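You operate a simulated robot arm through the tools that you are given. There is no shell and no other tool.

You run a simulated robot arm. Do the job below in one go: nothing can be reset, and whatever is moved stays where it is left.

JOB
Put both napkin packs in the party tub and close it up.
Fine: the lid sits on the rim and both latches are shut over it. Set down upright: white napkin pack, yellow napkin pack.
Where things are to end (x, y in the base frame): white napkin pack within 0.06 m of [0.45, 0.38]; yellow napkin pack within 0.06 m of [0.37, 0.3].

The check looks at the end state, three seconds after you hand in, the way a careful person would. Anything else that was tipped, shoved, dropped, spilled or broken makes it a failure. A push-on lid holds only when it is set on centred and level and pressed home; a screw cap is set on level and turned clockwise until tight. Flat cloth is picked up by pressing the open fingertips on it (5 to 10 N) and closing them slowly along it; thin cloth reads only 2 to 8 mm in the jaws.

ROBOT AND FRAMES
A 7-joint arm with a two-finger parallel gripper, fixed in place. Base frame: the origin is on the floor under the middle of its stand, x ahead of it, y to its left, z up; the work surface is at about z = 0.9. Readings come in m, degrees, newtons and seconds.
With the tool pointing down near the work surface it reaches from about 0.2 to 0.74 m from the base axis. Its first joint turns from -166.0 to 166.0 degrees. Payload 1.57 kg.
The tool frame sits at the grasp point between the pads (the TCP): z along the fingers, y along the line on which they close. The tips reach 0.03 m beyond it. The gripper opens to 0.11 m. The fingers are 0.024 m wide and 0.012 m thick; the gripper's body (0.048 by 0.112 m) begins 0.078 m behind the TCP.
Orientation is told as [roll, pitch, yaw] about the base's x, y, z axes, in that order, counted from this pose: with the fingers straight down and closing along the base's y, the tool's x points along the base's -x, its y along +y and its z along -z.

CONTROLS
- The arm moves only by the tool apply_moves. Its argument "motion" is a list of rows, each a list of 7 numbers: the shift along the base's x, y, z in mm, then the turn, a rotation vector about the base's x, y, z in degrees, then the opening, from 0 (shut) to 1 (fully open). In form: [[x, y, z, ax, ay, az, fingers], ...]. A call has 1 to 20 rows; each row shifts and turns the commanded pose from where the row before left it. Each row takes 0.2 s and may step no farther than 0.05 m and 8.6 degrees from the row before; otherwise, or with a gripper value out of range, the whole call is refused. A pose out of reach is approached as far as the arm can. The call stops where the force on the tool passes 40 N (or 10 N more than at its start, if that is more) or the arm is blocked; 0.2 s more then pass. Each finger travels about 0.045 m/s and halts on what it meets, pressing with about 36 N; the grip force reading is that of the motor and also rises with nothing between the fingers. The clock runs only during rows and for 0.2 s after the last one: add rows that do not move to give the fingers time. The reply holds the time, the measured pose of the TCP, the force on the tool along the base axes, the opening and the grip force, in the units named above and with some noise, with the torque about the TCP (base axes, N m) and any sound that the robot's microphone picked up.
- Cameras (640 x 400 px; columns grow to the right, rows downward): "scene" is fixed at [0.2195, 0.4997, 1.5701]; the picture's right is [-0.92, -0.40, 0.00], its down [-0.31, 0.72, -0.62] and it looks along [0.25, -0.57, -0.79] (base axes); focal length 214 px, centre (320, 200). "wrist" rides on the gripper at [0.07, 0.016, -0.141] in the tool frame; the picture's right is [-0.23, 0.97, 0.00], its down [-0.86, -0.20, -0.48] and it looks along [-0.47, -0.11, 0.88] (tool axes); focal length 222 px, centre (320, 200). There is no depth. A picture from a camera that has moved, and an enlarged one, comes with that camera's place and axes in the base frame and with its lens.
- get_image(camera): a new picture of that camera. It takes no simulated time.
- raise_lower(by): slides the trunk up (or, below 0, down) by that many m; the arm rides with it, the base frame stays. It gives what a move gives, with no picture.
- enlarge(camera, box): a new picture of the part [left, top, right, bottom] of that camera's present view, enlarged. It takes no simulated time.
- finish_job(): hands the job in; it is judged then, once.

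Places have to be worked out from the pictures, the camera data and where the tool is seen. Open the gripper and draw the arm clear of the work before you hand the job in, unless the task says otherwise.

The tools are called after "Call:" as name(argument=value, ...) on one line, values as JSON. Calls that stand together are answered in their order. apply_moves: Moves the arm, as the interface text tells. Its arguments: {"type":"object","properties":{"motion":{"type":"array","items":{"type":"array","items":{"type":"number"}}}},"required":["motion"]} The other tools are called the same way: raise_lower (by) moves the trunk up or down; get_image (camera) takes a picture; enlarge (camera, box) takes an enlarged picture of a part of a camera's view; finish_job () hands the job in.

At the start:

```text
time: 0.0
ee_pos: [0.3805, 0.1811, 1.3603]
orientation: [0.0, 0.0, -0.1]
wrist_force: [-0.7, -0.2, 0.0]
wrist_torque: [0.0, 0.02, -0.01]
grip_width: 0.1098
grasp_force: 0.1
trunk travel left (down, up): [-0.525, 0.065]
```

scene: 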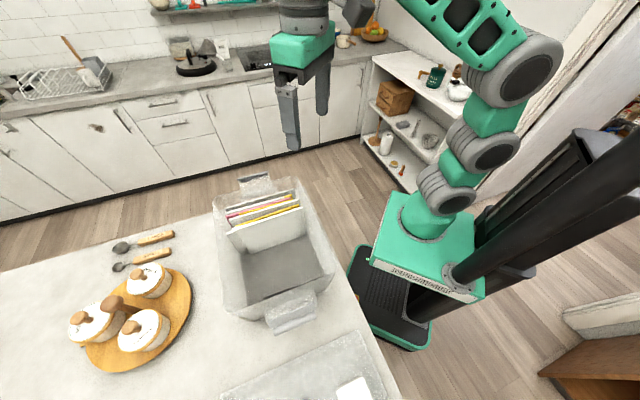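
wrist: 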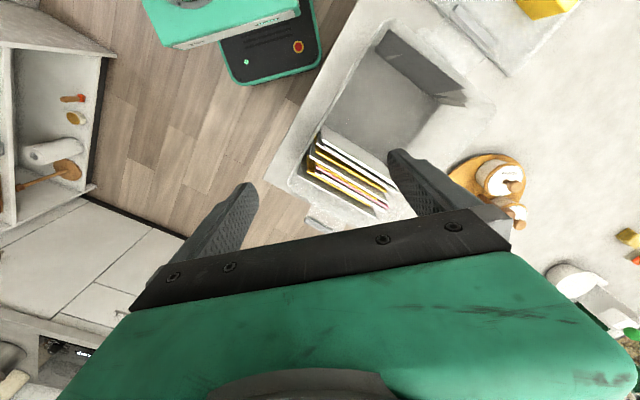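

I'll start by looking closely at the tub, the lid and the surroundings in both cameras before moving anything.

Call:
enlarge(camera="scene", box=[180, 160, 400, 400])

Call:
enlarge(camera="wrist", box=[260, 0, 640, 240])

Call:
enlarge(camera="wrist", box=[440, 120, 640, 400])

```text
1.67 times, centred on (290, 280) of scene
camera zoom: at [0.2195, 0.4997, 1.5701], right [-0.92, -0.4, 0.0], down [-0.31, 0.72, -0.62], along [0.25, -0.57, -0.79], focal length 358 px, centre (370, 67)
```

zoom: 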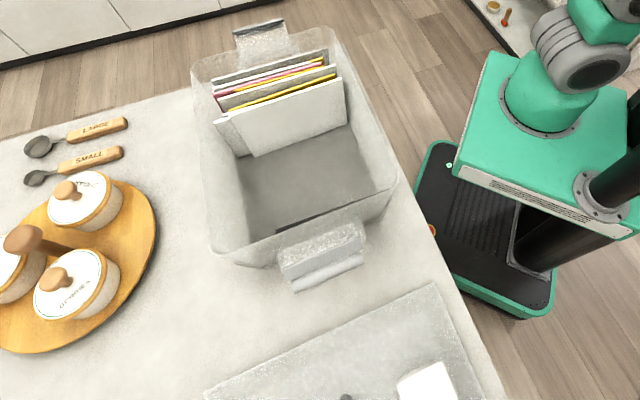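

```text
1.67 times, centred on (450, 120) of wrist
camera zoom: at [0.3124, 0.197, 1.5018], right [0.23, 0.97, 0.0], down [0.86, -0.2, 0.48], along [0.47, -0.11, -0.88], focal length 370 px, centre (103, 333)
```

zoom: 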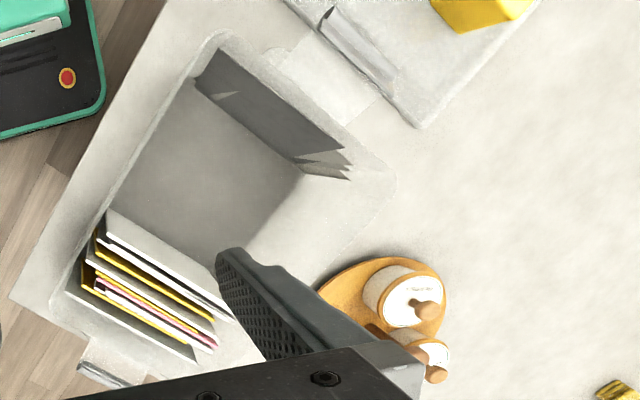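

```text
1.43 times, centred on (540, 260) of wrist
camera zoom: at [0.3124, 0.197, 1.5018], right [0.23, 0.97, 0.0], down [0.86, -0.2, 0.48], along [0.47, -0.11, -0.88], focal length 317 px, centre (6, 114)
```

zoom: 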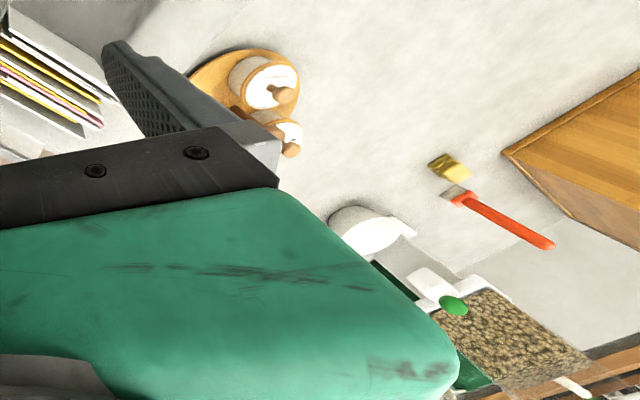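

The tub (with cards in its far end) stands near the table edge, and a flat panel that looks like the lid lies at higher y with a white and a yellow pack on it. I'll move the wrist camera sideways at a safe height to see that area.

Call:
apply_moves(motion=[[-30, 36, 0, 0, 0, 0, 1], [-30, 36, 0, 0, 0, 0, 1], [-30, 36, 0, 0, 0, 0, 1], [-30, 36, 0, 0, 0, 0, 1], [-30, 36, 0, 0, 0, 0, 1], [-30, 36, 0, 0, 0, 0, 1], [0, 0, 0, 0, 0, 0, 1]])

Call:
get_image(camera="wrist")

Call:
get_image(camera="scene")

```text
time: 1.6
ee_pos: [0.1997, 0.4005, 1.3607]
orientation: [0.0, 0.0, 0.0]
wrist_force: [-0.2, -0.1, -0.7]
wrist_torque: [0.01, 0.02, 0.02]
grip_width: 0.11
grasp_force: 0.0
trunk travel left (down, up): [-0.525, 0.065]
```

```text
taken
camera wrist: at [0.1321, 0.4161, 1.502], right [0.23, 0.97, 0.0], down [0.85, -0.2, 0.48], along [0.47, -0.11, -0.88], focal length 222 px, centre (320, 200)
```

wrist: 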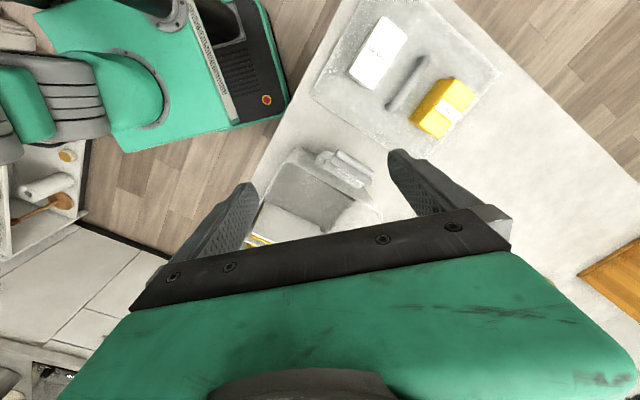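

```text
taken
```

scene: 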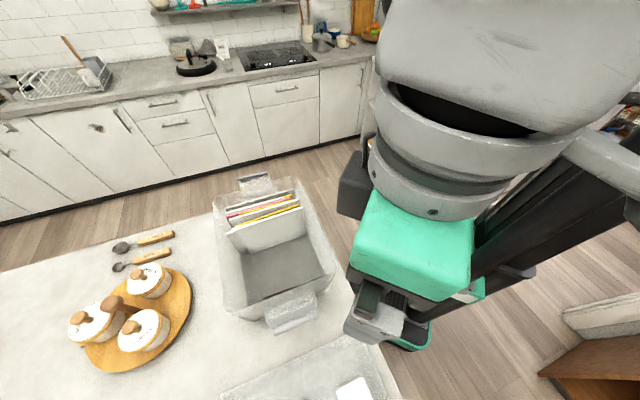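

The lid lies flat with a bar handle in its middle, the white pack on one side and the yellow on the other. I'll enlarge that part of the wrist view.

Call:
enlarge(camera="wrist", box=[290, 0, 530, 150])

Call:
enlarge(camera="wrist", box=[230, 120, 420, 260])

```text
2.67 times, centred on (410, 75) of wrist
camera zoom: at [0.1321, 0.4161, 1.502], right [0.23, 0.97, 0.0], down [0.85, -0.2, 0.48], along [0.47, -0.11, -0.88], focal length 592 px, centre (80, 533)
```

zoom: 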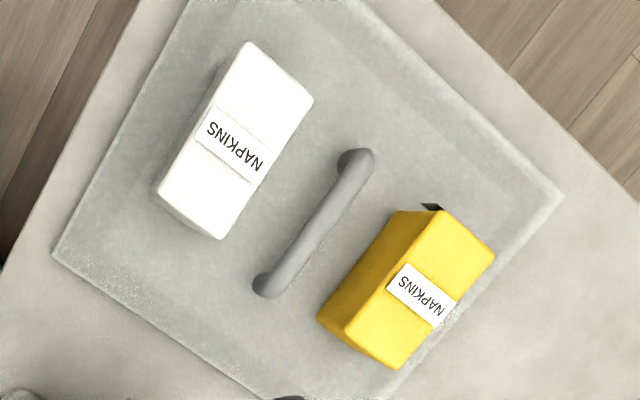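

```text
2.86 times, centred on (325, 190) of wrist
camera zoom: at [0.1321, 0.4161, 1.502], right [0.23, 0.97, 0.0], down [0.85, -0.2, 0.48], along [0.47, -0.11, -0.88], focal length 635 px, centre (306, 229)
```

zoom: 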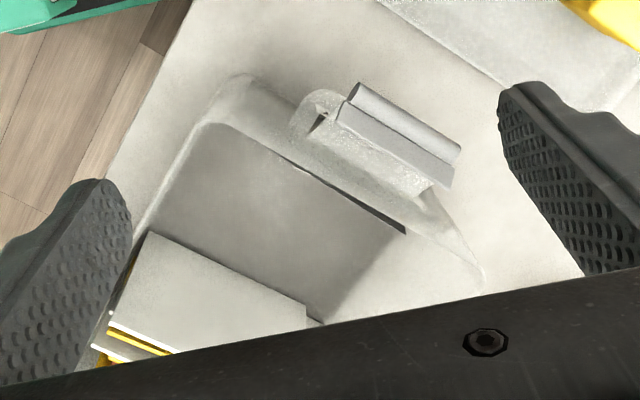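

The lid's bar handle runs along the lid's short side at about (0.19, 0.60), white pack near (0.12, 0.54), yellow near (0.26, 0.67), both about 0.065 x 0.105 m with the long side along about -45°. I'll turn the tool to yaw -45° and look at them from above.

Call:
apply_moves(motion=[[-5, 35, 0, 0, 0, -7.5, 1], [-5, 35, 0, 0, 0, -7.5, 1], [-5, 35, 0, 0, 0, -7.5, 1], [-5, 35, 0, 0, 0, -7.5, 1], [-5, 35, 0, 0, 0, -7.5, 1], [-5, 35, 0, 0, 0, -7.5, 1], [0, 0, 0, 0, 0, 0, 1]])

Call:
get_image(camera="wrist")

Call:
get_image(camera="scene")

```text
time: 3.2
ee_pos: [0.1561, 0.5202, 1.3027]
orientation: [0.0, 0.0, -45.1]
wrist_force: [-0.2, -0.4, 0.3]
wrist_torque: [0.01, 0.03, -0.01]
grip_width: 0.11
grasp_force: 0.0
out of reach, approached as far as the arm can: row 1, 2, 3, 4, 5, 6
trunk travel left (down, up): [-0.525, 0.065]
```

```text
taken
camera wrist: at [0.1193, 0.5809, 1.4434], right [0.85, 0.53, 0.0], down [0.46, -0.75, 0.48], along [0.25, -0.41, -0.88], focal length 222 px, centre (320, 200)
```

wrist: 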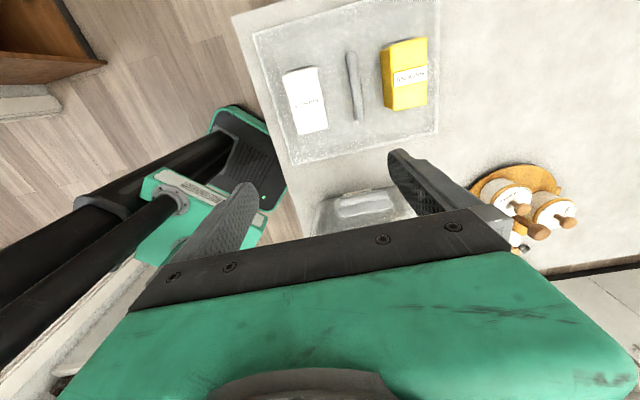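

```text
taken
```

scene: 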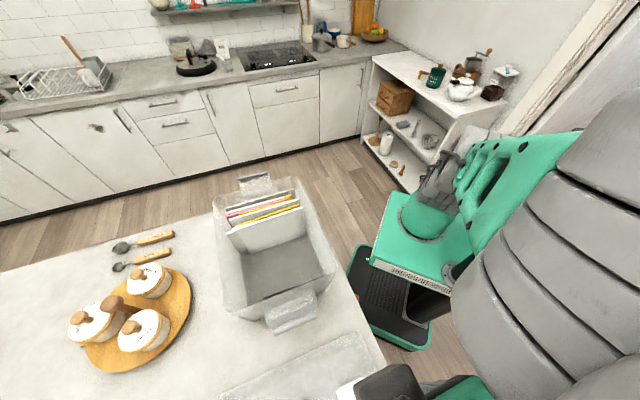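

The far pose at this height was out of reach, so the arm stopped at (0.156, 0.520, 1.303). I'll lower a bit and see which pose the commands continue from.

Call:
apply_moves(motion=[[0, 0, -40, 0, 0, 0, 1], [0, 0, -40, 0, 0, 0, 1], [0, 0, 0, 0, 0, 0, 1]])

Call:
get_image(camera="wrist")

```text
time: 4.0
ee_pos: [0.1546, 0.5211, 1.2208]
orientation: [-0.1, 0.0, -45.1]
wrist_force: [-0.6, 0.2, -0.3]
wrist_torque: [-0.04, 0.0, 0.01]
grip_width: 0.1099
grasp_force: 0.0
trunk travel left (down, up): [-0.525, 0.065]
```

```text
taken
camera wrist: at [0.1184, 0.5815, 1.3628], right [0.85, 0.53, 0.0], down [0.46, -0.75, 0.48], along [0.25, -0.41, -0.88], focal length 222 px, centre (320, 200)
```

wrist: 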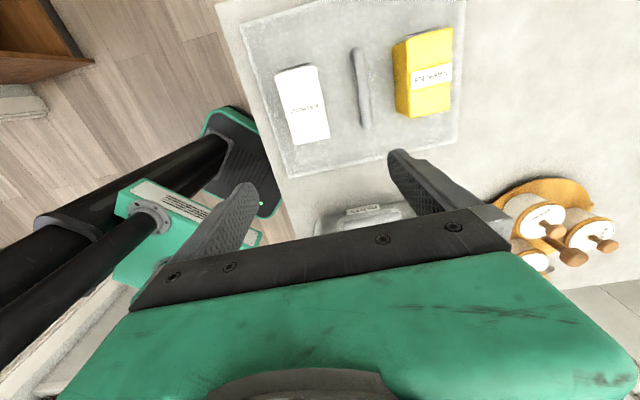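

Commands continue from the reached pose. Enlarging the lid area now to fix positions of packs, handle and lid edges.

Call:
enlarge(camera="wrist", box=[220, 0, 480, 190])

Call:
enlarge(camera="wrist", box=[290, 160, 450, 260])

```text
2.11 times, centred on (350, 95) of wrist
camera zoom: at [0.1184, 0.5815, 1.3628], right [0.85, 0.53, 0.0], down [0.46, -0.75, 0.48], along [0.25, -0.41, -0.88], focal length 468 px, centre (257, 421)
```

zoom: 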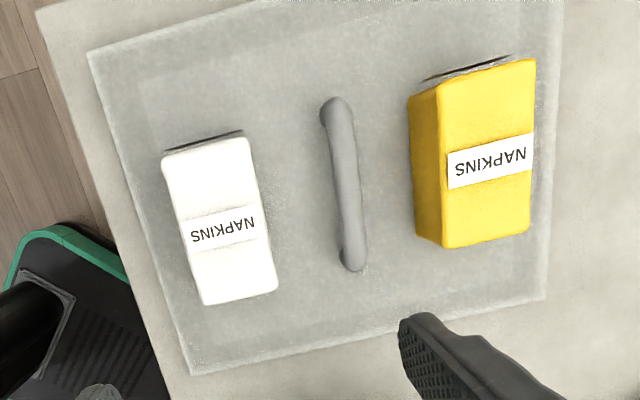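

```text
4.00 times, centred on (370, 210) of wrist
camera zoom: at [0.1184, 0.5815, 1.3628], right [0.85, 0.53, 0.0], down [0.46, -0.75, 0.48], along [0.25, -0.41, -0.88], focal length 888 px, centre (120, 160)
```

zoom: 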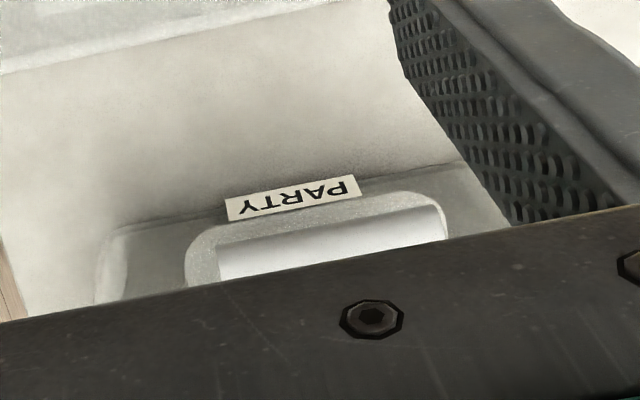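

White pack top centre triangulates to about (0.118, 0.535, 0.98) and yellow to (0.257, 0.667, 0.98); lid centre (0.19, 0.604). I'll move above the white pack and check the alignment from close by.

Call:
apply_moves(motion=[[-9, 3.5, -40, 0, 0, 0, 1], [-9, 3.5, -40, 0, 0, 0, 1], [-9, 3.5, -40, 0, 0, 0, 1], [-9.5, 3.5, -40, 0, 0, 0, 1], [0, 0, 0, 0, 0, 0, 1]])

Call:
get_image(camera="wrist")

Call:
get_image(camera="scene")

```text
time: 5.2
ee_pos: [0.1169, 0.5368, 1.06]
orientation: [0.0, 0.0, -45.0]
wrist_force: [0.0, -0.2, 0.4]
wrist_torque: [-0.01, -0.02, 0.01]
grip_width: 0.1101
grasp_force: 0.1
trunk travel left (down, up): [-0.525, 0.065]
```

```text
taken
camera wrist: at [0.0808, 0.5974, 1.202], right [0.85, 0.53, 0.0], down [0.46, -0.75, 0.48], along [0.25, -0.41, -0.88], focal length 222 px, centre (320, 200)
```

wrist: 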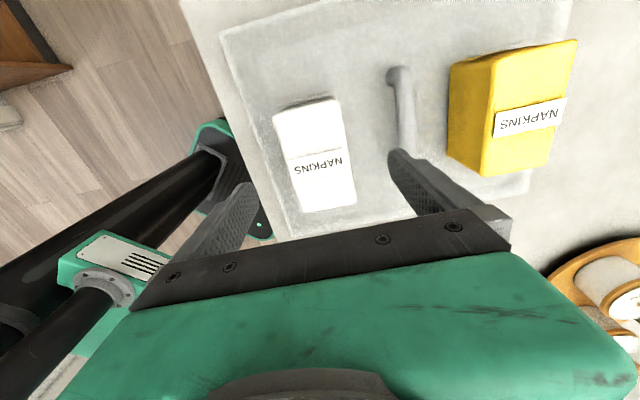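

```text
taken
```

scene: 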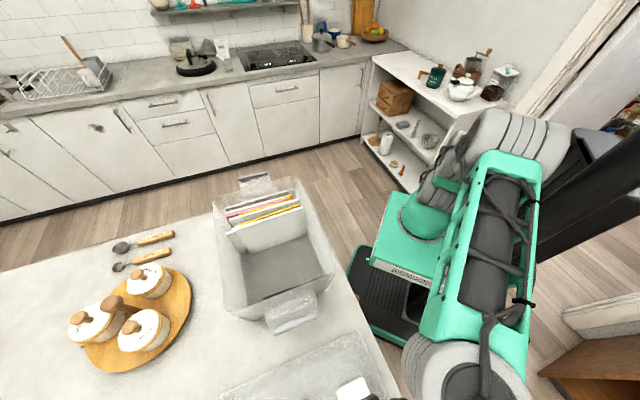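

The gripper at (0.117, 0.537) is centred on the white pack. Descending so the tips straddle the pack with TCP near its top, then closing.

Call:
apply_moves(motion=[[0, 0, -30, 0, 0, 0, 1], [0, 0, -30, 0, 0, 0, 1], [0, 0, -23, 0, 0, 0, 1], [0, 0, 0, 0, 0, 0, 1]])

Call:
get_image(camera="wrist")

```text
time: 6.2
ee_pos: [0.1192, 0.5376, 0.9788]
orientation: [0.1, -0.1, -44.9]
wrist_force: [-0.5, -0.5, 0.6]
wrist_torque: [-0.01, 0.01, -0.01]
grip_width: 0.1099
grasp_force: 0.1
trunk travel left (down, up): [-0.525, 0.065]
```

```text
taken
camera wrist: at [0.0832, 0.5987, 1.1202], right [0.85, 0.53, 0.0], down [0.46, -0.75, 0.48], along [0.25, -0.41, -0.88], focal length 222 px, centre (320, 200)
```

wrist: 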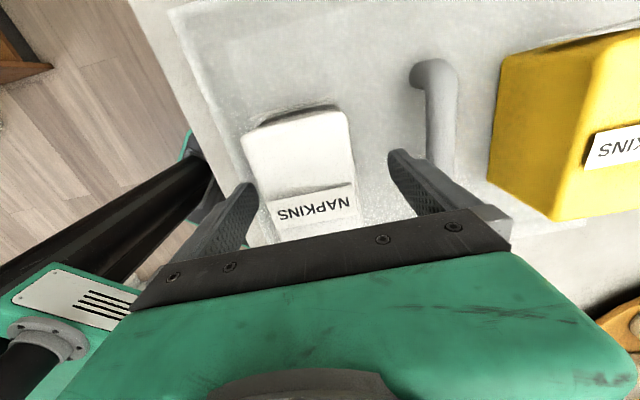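

The pack sits centred between the fingers with about 3 cm of overlap. Closing on it.

Call:
apply_moves(motion=[[0, 0, 0, 0, 0, 0, 0.7], [0, 0, 0, 0, 0, 0, 0.5], [0, 0, 0, 0, 0, 0, 0.45], [0, 0, 0, 0, 0, 0, 0.45], [0, 0, 0, 0, 0, 0, 0.45]])

```text
time: 7.4
ee_pos: [0.1186, 0.539, 0.9786]
orientation: [0.0, -0.1, -44.9]
wrist_force: [0.3, 0.6, -0.7]
wrist_torque: [0.01, 0.0, -0.02]
grip_width: 0.0645
grasp_force: 33.9
trunk travel left (down, up): [-0.525, 0.065]
```

Gripped at 64.5 mm with 34 N. Lifting straight up.

Call:
apply_moves(motion=[[0, 0, 10, 0, 0, 0, 0.45], [0, 0, 30, 0, 0, 0, 0.45], [0, 0, 40, 0, 0, 0, 0.45], [0, 0, 40, 0, 0, 0, 0.45], [0, 0, 40, 0, 0, 0, 0.45], [0, 0, 40, 0, 0, 0, 0.45], [0, 0, 0, 0, 0, 0, 0.45]])

Call:
get_image(camera="wrist")

Call:
get_image(camera="scene")

```text
time: 9.0
ee_pos: [0.12, 0.5373, 1.1807]
orientation: [0.0, 0.0, -45.0]
wrist_force: [-0.4, -0.3, -1.4]
wrist_torque: [-0.02, 0.0, -0.03]
grip_width: 0.0645
grasp_force: 36.1
trunk travel left (down, up): [-0.525, 0.065]
```

```text
taken
camera wrist: at [0.0841, 0.5979, 1.3222], right [0.85, 0.53, 0.0], down [0.46, -0.75, 0.48], along [0.25, -0.41, -0.88], focal length 222 px, centre (320, 200)
```

wrist: 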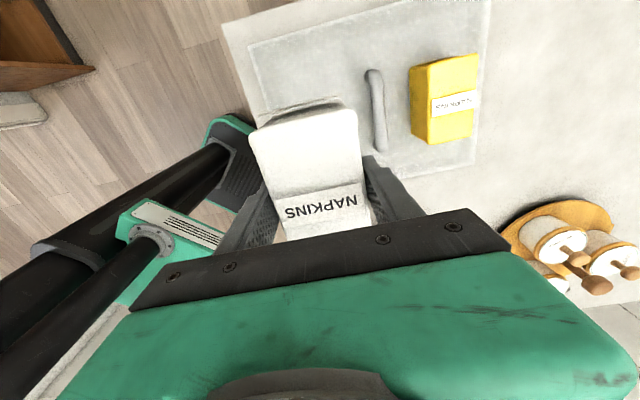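

```text
taken
```

scene: 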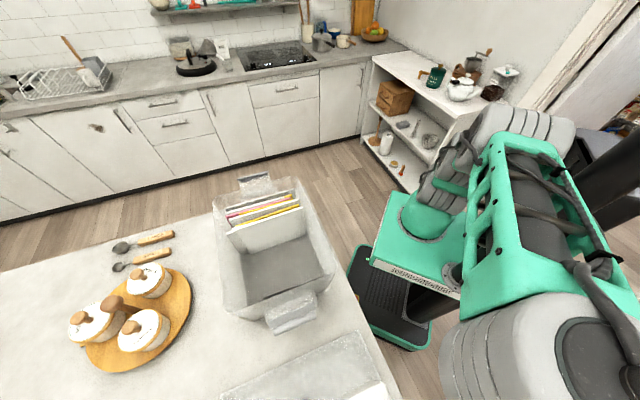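

White pack is held. Before placing, I'll enlarge the scene view of the tub to measure its inside, the cards and latches.

Call:
enlarge(camera="scene", box=[200, 165, 360, 345])

Call:
enlarge(camera="scene", box=[245, 260, 345, 345])

Call:
enlarge(camera="scene", box=[205, 165, 315, 250])

```text
2.22 times, centred on (280, 255) of scene
camera zoom: at [0.2195, 0.4997, 1.5701], right [-0.92, -0.4, 0.0], down [-0.31, 0.72, -0.62], along [0.25, -0.57, -0.79], focal length 477 px, centre (409, 78)
```

zoom: 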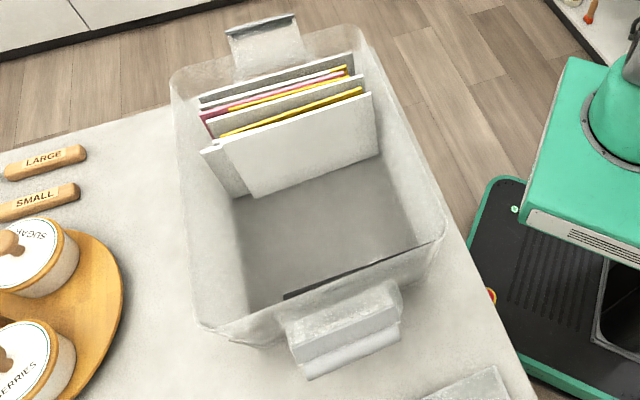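

```text
4.71 times, centred on (295, 302) of scene
camera zoom: at [0.2195, 0.4997, 1.5701], right [-0.92, -0.4, 0.0], down [-0.31, 0.72, -0.62], along [0.25, -0.57, -0.79], focal length 1009 px, centre (438, -282)
```

zoom: 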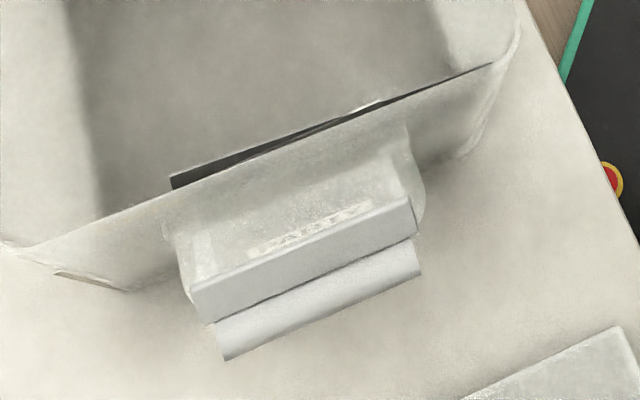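

```text
4.71 times, centred on (260, 208) of scene
camera zoom: at [0.2195, 0.4997, 1.5701], right [-0.92, -0.4, 0.0], down [-0.31, 0.72, -0.62], along [0.25, -0.57, -0.79], focal length 1009 px, centre (602, 165)
```

zoom: 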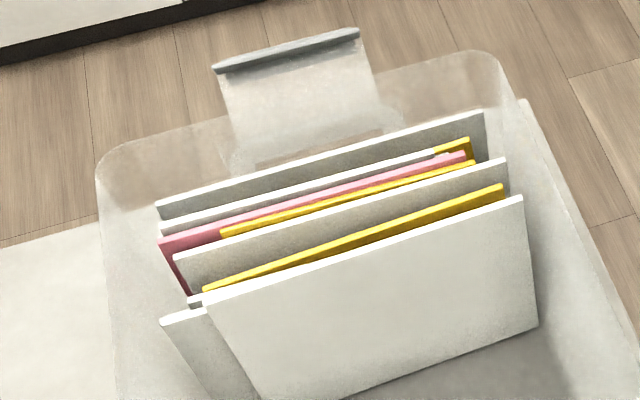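

From the scene view the tub's axes lie at 45°/135°, free floor is about 0.23 wide and 0.2 long, and the rim is at z about 1.05. I'll carry the white pack at z = 1.18 to above (0.447, 0.377).

Call:
apply_moves(motion=[[40.8, -20.1, 0, 0, 0, 0, 0.45], [40.8, -20.1, 0, 0, 0, 0, 0.45], [40.8, -20.1, 0, 0, 0, 0, 0.45], [40.8, -20.1, 0, 0, 0, 0, 0.45], [40.8, -20.1, 0, 0, 0, 0, 0.45], [40.8, -20.1, 0, 0, 0, 0, 0.45], [40.8, -20.1, 0, 0, 0, 0, 0.45], [40.8, -20.1, 0, 0, 0, 0, 0.45], [0, 0, 0, 0, 0, 0, 0.45]])

Call:
get_image(camera="wrist")

Call:
get_image(camera="scene")

```text
time: 11.0
ee_pos: [0.4424, 0.3771, 1.174]
orientation: [0.0, -0.1, -44.9]
wrist_force: [-0.2, -0.4, -1.1]
wrist_torque: [-0.01, -0.01, -0.01]
grip_width: 0.0644
grasp_force: 36.1
trunk travel left (down, up): [-0.525, 0.065]
```

```text
taken
camera wrist: at [0.4065, 0.4378, 1.3161], right [0.85, 0.53, 0.0], down [0.46, -0.75, 0.48], along [0.25, -0.41, -0.88], focal length 222 px, centre (320, 200)
```

wrist: 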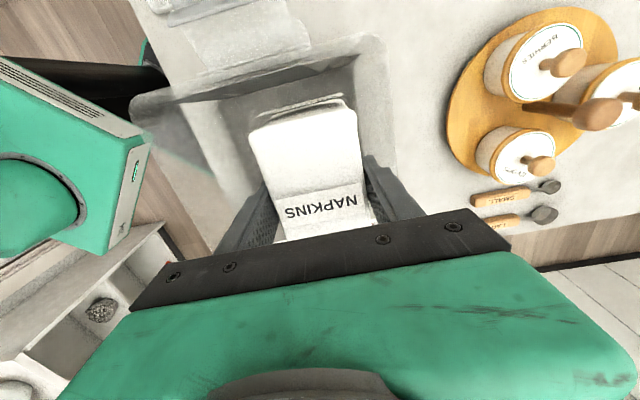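

```text
taken
```

scene: 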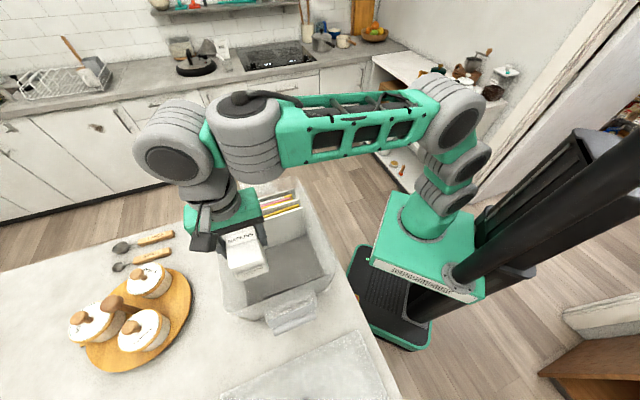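

The pack hangs above the tub's free half. Enlarging the wrist view to check clearances to the walls.

Call:
enlarge(camera="wrist", box=[120, 0, 460, 250])

Call:
enlarge(camera="scene", box=[180, 165, 360, 345])

```text
1.60 times, centred on (290, 125) of wrist
camera zoom: at [0.4065, 0.4378, 1.3161], right [0.85, 0.53, 0.0], down [0.46, -0.75, 0.48], along [0.25, -0.41, -0.88], focal length 355 px, centre (368, 320)
```

zoom: 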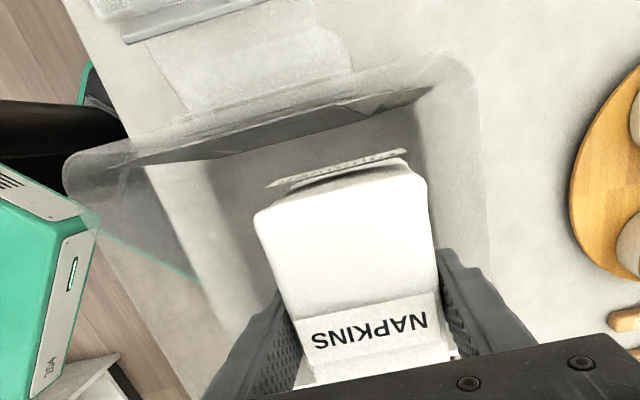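

```text
2.22 times, centred on (270, 255) of scene
camera zoom: at [0.2195, 0.4997, 1.5701], right [-0.92, -0.4, 0.0], down [-0.31, 0.72, -0.62], along [0.25, -0.57, -0.79], focal length 477 px, centre (431, 78)
```

zoom: 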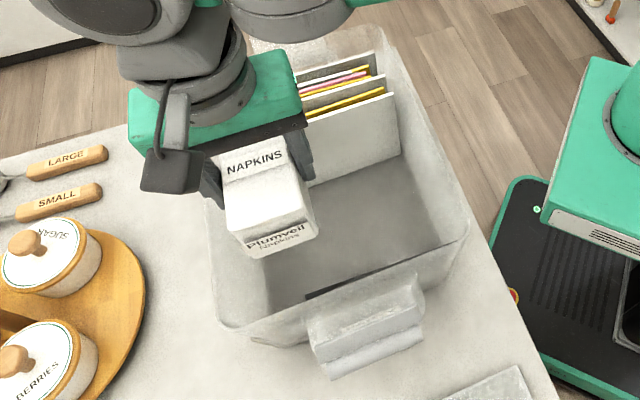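

The tub's rim spans about 0.27 x 0.35 m with centre near (0.460, 0.289), so the pack has clear room. Descending into the free half, stopping a few centimetres above the floor.

Call:
apply_moves(motion=[[1, 0, -40, 0, 0, 0, 0.45], [1, 0, -40, 0, 0, 0, 0.45], [1, 0, -40, 0, 0, 0, 0.45], [0, 0, -40, 0, 0, 0, 0.45], [0, 0, 0, 0, 0, 0, 0.45]])

Call:
get_image(camera="wrist")

Call:
enlarge(camera="scene", box=[180, 165, 360, 345])

```text
time: 12.2
ee_pos: [0.4506, 0.3748, 1.0245]
orientation: [-0.1, -0.1, -45.0]
wrist_force: [0.0, -0.3, -0.7]
wrist_torque: [0.0, 0.02, 0.04]
grip_width: 0.0643
grasp_force: 35.4
out of reach, approached as far as the arm can: row 4
trunk travel left (down, up): [-0.525, 0.065]
```

```text
taken
camera wrist: at [0.4147, 0.4341, 1.1667], right [0.85, 0.53, 0.0], down [0.46, -0.74, 0.48], along [0.25, -0.41, -0.88], focal length 222 px, centre (320, 200)
```

wrist: 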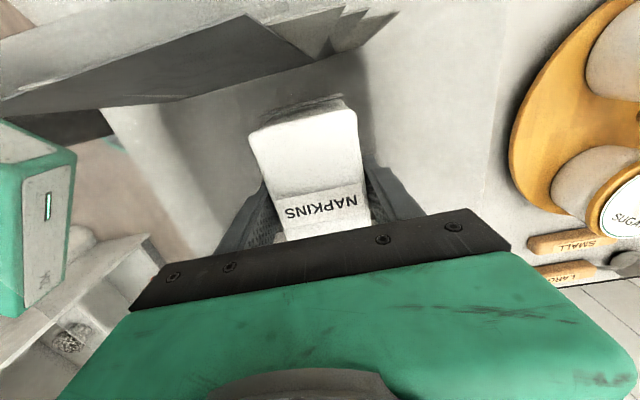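

```text
2.22 times, centred on (270, 255) of scene
camera zoom: at [0.2195, 0.4997, 1.5701], right [-0.92, -0.4, 0.0], down [-0.31, 0.72, -0.62], along [0.25, -0.57, -0.79], focal length 477 px, centre (431, 78)
```

zoom: 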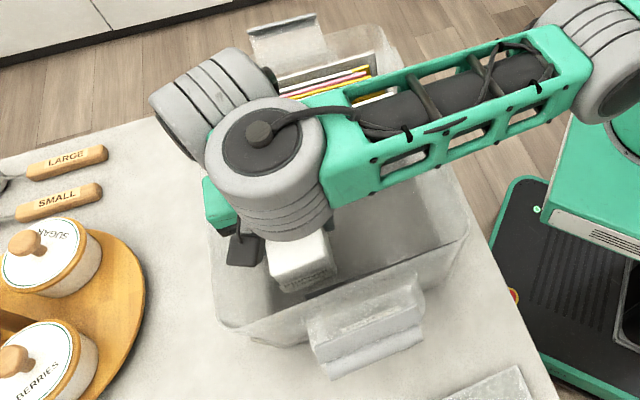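

The last 4 cm step only went part of the way, to z = 1.025. I'll try a small further step down to see whether the arm can continue.

Call:
apply_moves(motion=[[0, 0, -10, 0, 0, 0, 0.45], [0, 0, 0, 0, 0, 0, 0.45]])

```text
time: 12.8
ee_pos: [0.4526, 0.3737, 1.0166]
orientation: [-0.1, 0.0, -45.1]
wrist_force: [0.1, 0.6, -1.9]
wrist_torque: [-0.01, -0.02, -0.03]
grip_width: 0.0645
grasp_force: 36.0
trunk travel left (down, up): [-0.525, 0.065]
```

It continues in small steps. I'll keep going down gently in 10 mm rows.

Call:
apply_moves(motion=[[-1, 0, -10, 0, 0, 0, 0.45], [-1, 0, -10, 0, 0, 0, 0.45], [0, 0, 0, 0, 0, 0, 0.45]])

Call:
get_image(camera="scene")

```text
time: 13.6
ee_pos: [0.4567, 0.3807, 1.0083]
orientation: [-0.5, 0.0, -45.0]
wrist_force: [0.1, -0.5, -0.9]
wrist_torque: [0.0, 0.01, 0.02]
grip_width: 0.0644
grasp_force: 35.7
out of reach, approached as far as the arm can: row 1, 2
trunk travel left (down, up): [-0.525, 0.065]
```

```text
taken
```

scene: 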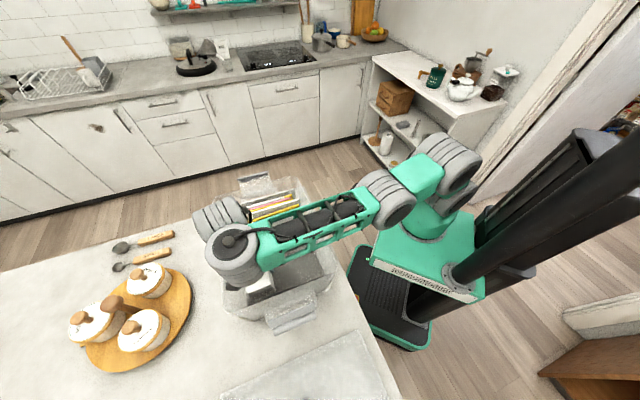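

The arm seems limited by its posture here, not by contact (force stays near the pack's weight). I'll look closer at the arm's posture in the scene view before deciding whether to use the trunk.

Call:
enlarge(camera="scene", box=[170, 110, 510, 320])

Call:
get_image(camera="wrist")

```text
1.88 times, centred on (340, 215) of scene
camera zoom: at [0.2195, 0.4997, 1.5701], right [-0.92, -0.4, 0.0], down [-0.31, 0.72, -0.62], along [0.25, -0.57, -0.79], focal length 404 px, centre (282, 172)
```

zoom: 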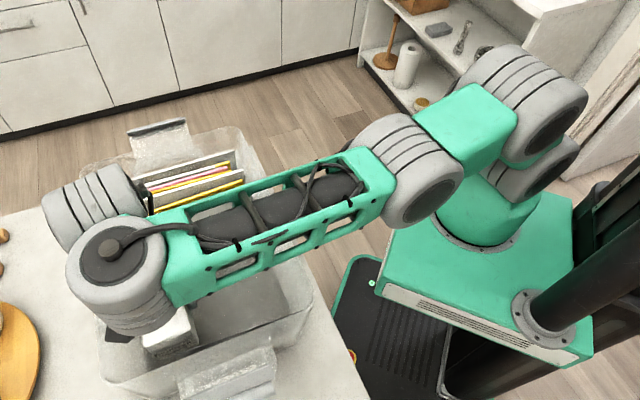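

```text
taken
camera wrist: at [0.4201, 0.4423, 1.1498], right [0.85, 0.53, -0.01], down [0.47, -0.74, 0.48], along [0.25, -0.41, -0.88], focal length 222 px, centre (320, 200)
```

wrist: 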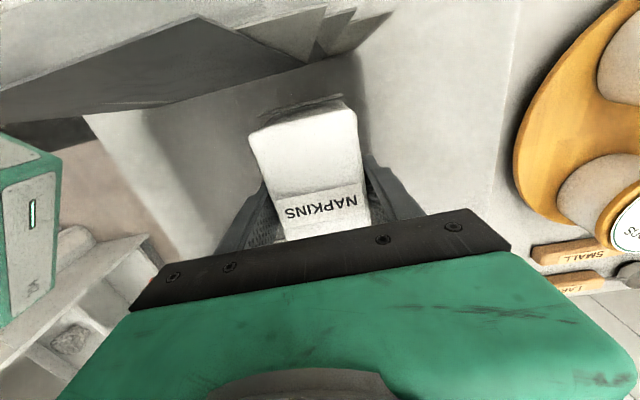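

The arm got into a stretched posture with the wrist offset pointing sideways (tool yaw near a joint limit relative to the arm's azimuth). I'll lift back out of the tub and turn the tool +90° to get a better posture.

Call:
apply_moves(motion=[[0, 0, 30, 0, 0, 0, 0.45], [0, 0, 40, 0, 0, 0, 0.45], [-5, -2, 40, 0, 0, 0, 0.45], [-5, -2, 40, 0, 0, 0, 0.45], [0, 0, 30, 0, 0, 0, 0.45], [0, 0, 0, 0, 0, 0, 0.45]])

Call:
apply_moves(motion=[[-10, -10, 0, 0, 0, 7.5, 0.45], [-10, -10, 0, 0, 0, 7.5, 0.45], [-10, -10, 0, 0, 0, 7.5, 0.45], [-10, -10, 0, 0, 0, 7.5, 0.45], [-10, -10, 0, 0, 0, 7.5, 0.45], [0, 0, 0, 0, 0, 7.5, 0.45], [0, 0, 0, 0, 0, 7.5, 0.45], [0, 0, 0, 0, 0, 7.5, 0.45], [0, 0, 0, 0, 0, 7.5, 0.45], [0, 0, 0, 0, 0, 7.5, 0.45], [0, 0, 0, 0, 0, 7.5, 0.45], [0, 0, 0, 0, 0, 7.5, 0.45], [0, 0, 0, 0, 0, 0, 0.45]])

Call:
get_image(camera="scene")

```text
time: 15.0
ee_pos: [0.4428, 0.3754, 1.1887]
orientation: [0.0, 0.1, -45.0]
wrist_force: [0.2, -0.2, -0.2]
wrist_torque: [0.0, 0.01, 0.03]
grip_width: 0.0642
grasp_force: 36.6
trunk travel left (down, up): [-0.525, 0.065]
```

```text
time: 17.8
ee_pos: [0.3963, 0.3278, 1.1875]
orientation: [0.0, -0.1, 45.1]
wrist_force: [0.7, -0.6, -1.2]
wrist_torque: [-0.02, 0.02, 0.0]
grip_width: 0.0642
grasp_force: 36.2
trunk travel left (down, up): [-0.525, 0.065]
```

```text
taken
```

scene: 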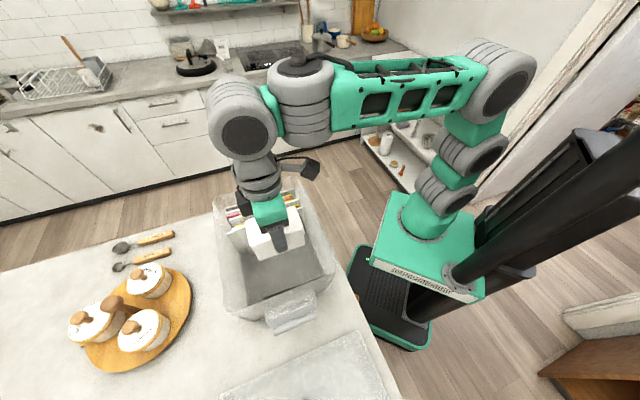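

The posture is now better, elbow high. Rather than reach low with the trunk up, I'll raise the tool and then lower the trunk to bring the arm into a more comfortable range over the tub.

Call:
apply_moves(motion=[[0, 0, 30, 0, 0, 0, 0.45], [0, 0, 30, 0, 0, 0, 0.45], [0, 0, 30, 0, 0, 0, 0.45], [0, 0, 0, 0, 0, 0, 0.45]])

Call:
raise_lower(by=-0.08)

Call:
get_image(camera="scene")

```text
time: 18.8
ee_pos: [0.3969, 0.3283, 1.2804]
orientation: [0.0, 0.1, 44.9]
wrist_force: [0.2, 0.6, -0.7]
wrist_torque: [0.0, -0.02, 0.0]
grip_width: 0.0643
grasp_force: 35.9
trunk travel left (down, up): [-0.525, 0.065]
```

```text
time: 20.0
ee_pos: [0.3955, 0.3288, 1.2017]
orientation: [0.0, -0.1, 45.1]
wrist_force: [0.3, 0.4, 0.1]
wrist_torque: [0.01, -0.01, 0.05]
grip_width: 0.0645
grasp_force: 36.1
trunk travel left (down, up): [-0.445, 0.145]
```

```text
taken
```

scene: 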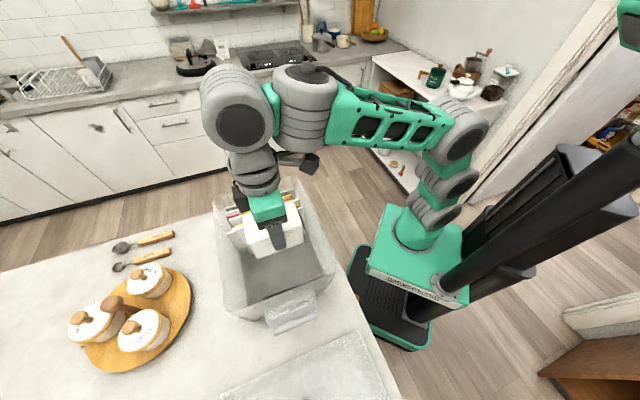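

The arm now has a comfortable posture. Turning the tool back to yaw -45° while moving over the white pack's spot.

Call:
apply_moves(motion=[[4, 4, -3, 0, 0, -7.5, 0.45], [4, 4, -3, 0, 0, -7.5, 0.45], [4, 4, -3, 0, 0, -7.5, 0.45], [4, 4, -3, 0, 0, -7.5, 0.45], [4, 4, -3, 0, 0, -7.5, 0.45], [4, 4, -3, 0, 0, -7.5, 0.45], [4, 4, -3, 0, 0, -7.5, 0.45], [4, 4, -3, 0, 0, -7.5, 0.45], [4, 4, -3, 0, 0, -7.5, 0.45], [4, 4, -3, 0, 0, -7.5, 0.45], [4, 4, -3, 0, 0, -7.5, 0.45], [4, 4, -3, 0, 0, -7.5, 0.45], [0, 0, 0, 0, 0, 0, 0.45]])

Call:
get_image(camera="scene")

```text
time: 22.8
ee_pos: [0.4438, 0.3779, 1.1638]
orientation: [0.0, 0.1, -45.1]
wrist_force: [-0.5, 0.0, -0.5]
wrist_torque: [-0.02, 0.01, -0.01]
grip_width: 0.0642
grasp_force: 36.5
trunk travel left (down, up): [-0.445, 0.145]
```

```text
taken
```

scene: 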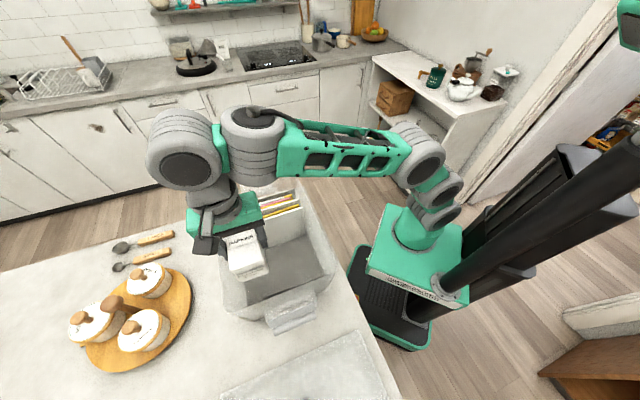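

No reach warnings this time. Descending into the tub.

Call:
apply_moves(motion=[[1, 0, -40, 0, 0, 0, 0.45], [1, 0, -40, 0, 0, 0, 0.45], [0, 0, -40, 0, 0, 0, 0.45], [0, 0, -30, 0, 0, 0, 0.45], [0, 0, 0, 0, 0, 0, 0.45]])

Call:
enlarge(camera="scene", box=[170, 110, 510, 345])

Call:
get_image(camera="wrist")

```text
time: 24.0
ee_pos: [0.4485, 0.3775, 1.0137]
orientation: [0.0, 0.1, -45.0]
wrist_force: [0.3, 0.2, -1.4]
wrist_torque: [-0.01, -0.02, 0.03]
grip_width: 0.0645
grasp_force: 36.4
trunk travel left (down, up): [-0.445, 0.145]
```

```text
1.70 times, centred on (340, 228) of scene
camera zoom: at [0.2195, 0.4997, 1.5701], right [-0.92, -0.4, 0.0], down [-0.31, 0.72, -0.62], along [0.25, -0.57, -0.79], focal length 365 px, centre (286, 153)
```

zoom: 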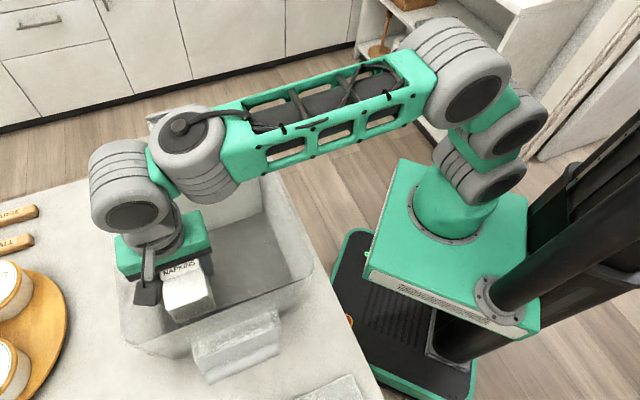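

```text
taken
camera wrist: at [0.4108, 0.4379, 1.1559], right [0.85, 0.53, 0.0], down [0.46, -0.75, 0.48], along [0.25, -0.41, -0.88], focal length 222 px, centre (320, 200)
```

wrist: 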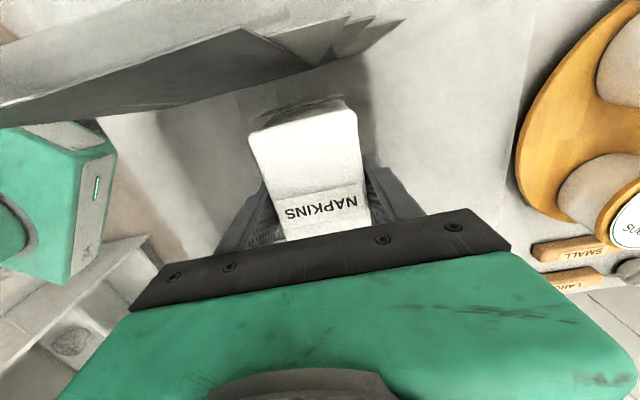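

Pack is well inside, over the floor. Lowering slowly until contact.

Call:
apply_moves(motion=[[0, 0, -12, 0, 0, 0, 0.45], [0, 0, -12, 0, 0, 0, 0.45], [0, 0, -8, 0, 0, 0, 0.45], [0, 0, -5, 0, 0, 0, 0.45], [0, 0, 0, 0, 0, 0, 0.45]])

```text
time: 25.2
ee_pos: [0.4467, 0.377, 0.9769]
orientation: [0.0, 0.0, -45.0]
wrist_force: [-0.2, -0.2, -0.3]
wrist_torque: [0.02, -0.02, 0.01]
grip_width: 0.0644
grasp_force: 36.4
trunk travel left (down, up): [-0.445, 0.145]
```

Call:
apply_moves(motion=[[0, 0, -4, 0, 0, 0, 0.45], [0, 0, -4, 0, 0, 0, 0.45], [0, 0, 0, 0, 0, 0, 0.45]])

```text
time: 26.0
ee_pos: [0.446, 0.3767, 0.9691]
orientation: [0.0, 0.1, -45.1]
wrist_force: [0.0, 0.5, -0.8]
wrist_torque: [-0.02, -0.02, -0.01]
grip_width: 0.0645
grasp_force: 36.3
trunk travel left (down, up): [-0.445, 0.145]
```

No contact yet at z = 0.969 (only the pack's weight). Continuing in 3 mm steps.

Call:
apply_moves(motion=[[0, 0, -3, 0, 0, 0, 0.45], [0, 0, -3, 0, 0, 0, 0.45], [0, 0, 0, 0, 0, 0, 0.45]])

```text
time: 26.8
ee_pos: [0.4471, 0.3755, 0.9642]
orientation: [0.2, 0.0, -45.0]
wrist_force: [0.8, 0.5, 4.7]
wrist_torque: [-0.27, -0.01, -0.01]
grip_width: 0.0644
grasp_force: 35.6
trunk travel left (down, up): [-0.445, 0.145]
```

Contact: 4.7 N upward at z = 0.964, so the pack stands on the floor. Opening the fingers modestly, then rising straight.

Call:
apply_moves(motion=[[0, 0, 1, 0, 0, 0, 0.62], [0, 0, 0, 0, 0, 0, 0.7], [0, 0, 0, 0, 0, 0, 0.78], [0, 0, 0, 0, 0, 0, 0.78], [0, 0, 0, 0, 0, 0, 0.78]])

Call:
get_image(camera="wrist")

```text
time: 28.0
ee_pos: [0.4469, 0.3757, 0.9654]
orientation: [0.1, 0.0, -45.0]
wrist_force: [0.0, 0.5, 0.5]
wrist_torque: [-0.02, 0.05, -0.01]
grip_width: 0.0856
grasp_force: 0.0
trunk travel left (down, up): [-0.445, 0.145]
```

```text
taken
camera wrist: at [0.41, 0.4361, 1.1063], right [0.85, 0.53, 0.0], down [0.46, -0.75, 0.48], along [0.25, -0.41, -0.88], focal length 222 px, centre (320, 200)
```

wrist: 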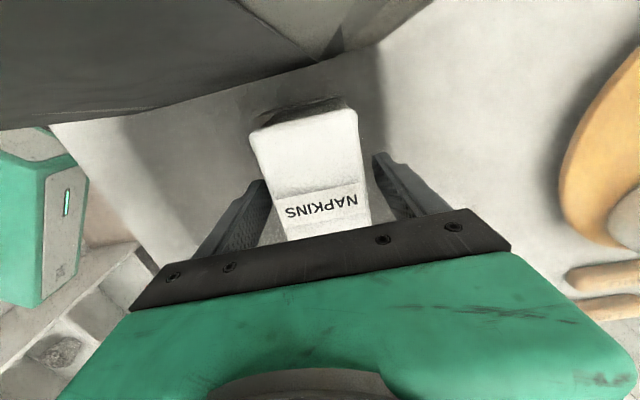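

The white pack is released and stands still between the open fingers. Rising straight out of the tub.

Call:
apply_moves(motion=[[0, 0, 20, 0, 0, 0, 0.78], [0, 0, 35, 0, 0, 0, 0.78], [0, 0, 40, 0, 0, 0, 0.78], [0, 0, 40, 0, 0, 0, 0.78], [0, 0, 40, 0, 0, 0, 0.78], [0, 0, 30, 0, 0, 0, 0.78], [0, 0, 0, 0, 0, 0, 0.78]])

Call:
get_image(camera="wrist")

Call:
get_image(camera="scene")

```text
time: 29.6
ee_pos: [0.4484, 0.3768, 1.1754]
orientation: [0.0, 0.0, -45.0]
wrist_force: [-0.4, 0.5, 0.6]
wrist_torque: [-0.01, 0.04, -0.04]
grip_width: 0.0857
grasp_force: 0.2
trunk travel left (down, up): [-0.445, 0.145]
```

```text
taken
camera wrist: at [0.4114, 0.4363, 1.316], right [0.85, 0.53, 0.0], down [0.46, -0.75, 0.48], along [0.25, -0.41, -0.88], focal length 222 px, centre (320, 200)
```

wrist: 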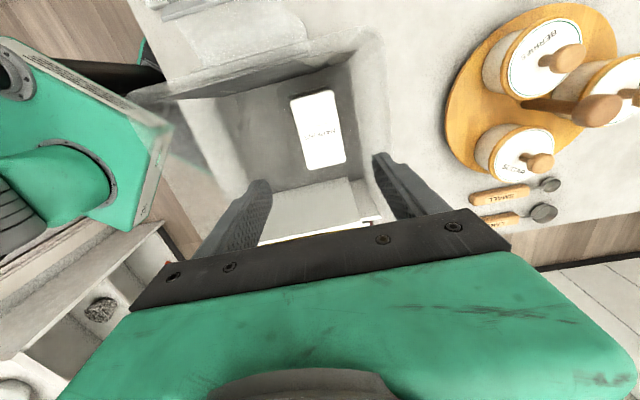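

```text
taken
```

scene: 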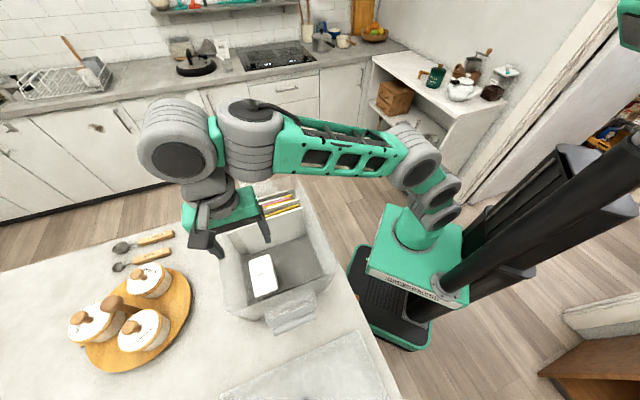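

White pack stands upright where wanted. Now I'll raise the trunk back so the far yellow pack is within reach, and move toward it.

Call:
raise_lower(by=0.08)

Call:
apply_moves(motion=[[-24, 36, -20, 0, 0, 0, 0.9], [-24, 36, -20, 0, 0, 0, 1], [-24, 36, -20, 0, 0, 0, 1], [-24, 36, -20, 0, 0, 0, 1], [-24, 36, -20, 0, 0, 0, 1], [-24, 36, -20, 0, 0, 0, 1], [-24, 36, -20, 0, 0, 0, 1], [0, 0, 0, 0, 0, 0, 1]])

Call:
get_image(camera="wrist")

Call:
get_image(camera="scene")

```text
time: 30.7
ee_pos: [0.448, 0.3747, 1.2542]
orientation: [0.0, -0.1, -44.9]
wrist_force: [-0.4, 0.4, 1.1]
wrist_torque: [0.0, 0.01, 0.0]
grip_width: 0.0861
grasp_force: 0.1
trunk travel left (down, up): [-0.525, 0.065]
```

```text
time: 32.5
ee_pos: [0.2792, 0.5966, 1.1069]
orientation: [-0.1, 0.0, -45.1]
wrist_force: [-0.5, 0.0, 0.7]
wrist_torque: [-0.02, -0.03, -0.01]
grip_width: 0.1101
grasp_force: 0.0
out of reach, approached as far as the arm can: row 7
trunk travel left (down, up): [-0.525, 0.065]
```

```text
taken
camera wrist: at [0.2435, 0.658, 1.2491], right [0.85, 0.53, 0.0], down [0.46, -0.75, 0.48], along [0.25, -0.41, -0.88], focal length 222 px, centre (320, 200)
```

wrist: 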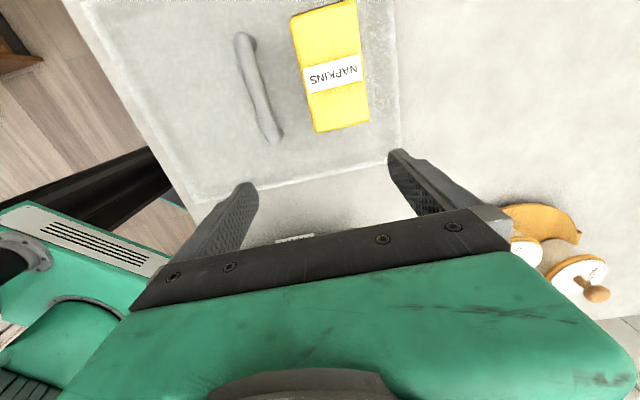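

```text
taken
```

scene: 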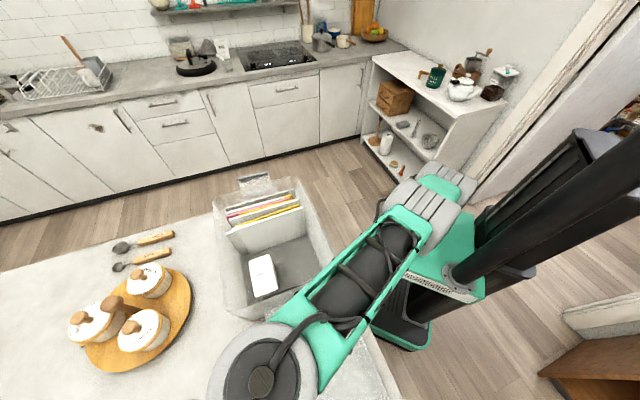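

Out of reach again at this yaw; I suspect the last joint is at its limit with yaw -45° here. I'll turn the tool by +180° to the mirrored yaw of 135°, which grips the pack the same way.

Call:
apply_moves(motion=[[0, 0, 0, 0, 0, 7.5, 1], [0, 0, 0, 0, 0, 7.5, 1], [0, 0, 0, 0, 0, 7.5, 1], [0, 0, 0, 0, 0, 7.5, 1], [0, 0, 0, 0, 0, 7.5, 1], [0, 0, 0, 0, 0, 7.5, 1], [0, 0, 0, 0, 0, 7.5, 1], [0, 0, 0, 0, 0, 7.5, 1], [0, 0, 0, 0, 0, 7.5, 1], [0, 0, 0, 0, 0, 7.5, 1], [0, 0, 0, 0, 0, 7.5, 1], [0, 0, 0, 0, 0, 7.5, 1], [0, 0, 0, 0, 0, 0, 1]])

Call:
apply_moves(motion=[[0, 0, 0, 0, 0, 7.5, 1], [0, 0, 0, 0, 0, 7.5, 1], [0, 0, 0, 0, 0, 7.5, 1], [0, 0, 0, 0, 0, 7.5, 1], [0, 0, 0, 0, 0, 7.5, 1], [0, 0, 0, 0, 0, 7.5, 1], [0, 0, 0, 0, 0, 7.5, 1], [0, 0, 0, 0, 0, 7.5, 1], [0, 0, 0, 0, 0, 7.5, 1], [0, 0, 0, 0, 0, 7.5, 1], [0, 0, 0, 0, 0, 7.5, 1], [0, 0, 0, 0, 0, 7.5, 1], [0, 0, 0, 0, 0, 0, 1]])

Call:
get_image(camera="wrist")

Call:
get_image(camera="scene")

```text
time: 35.3
ee_pos: [0.2773, 0.5951, 1.1095]
orientation: [0.0, 0.0, 45.1]
wrist_force: [0.5, 0.3, 0.6]
wrist_torque: [-0.02, 0.03, -0.01]
grip_width: 0.1097
grasp_force: 0.1
trunk travel left (down, up): [-0.525, 0.065]
```

```text
time: 38.1
ee_pos: [0.2774, 0.5964, 1.1102]
orientation: [0.1, 0.0, 135.0]
wrist_force: [0.2, -0.2, 0.7]
wrist_torque: [0.02, 0.0, 0.01]
grip_width: 0.1101
grasp_force: 0.0
trunk travel left (down, up): [-0.525, 0.065]
```

```text
taken
camera wrist: at [0.3166, 0.5356, 1.2512], right [-0.85, -0.53, 0.0], down [-0.46, 0.74, 0.48], along [-0.25, 0.41, -0.88], focal length 222 px, centre (320, 200)
```

wrist: 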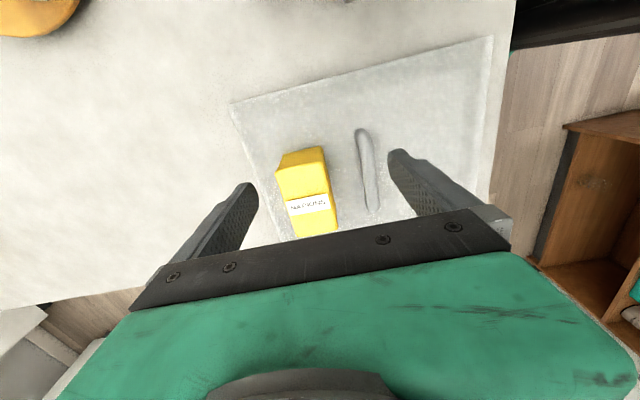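

```text
taken
```

scene: 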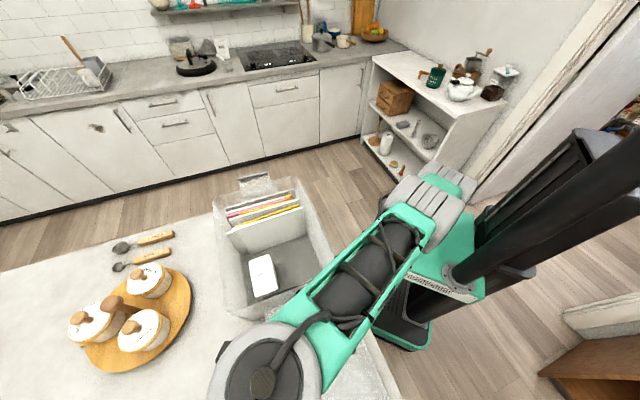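

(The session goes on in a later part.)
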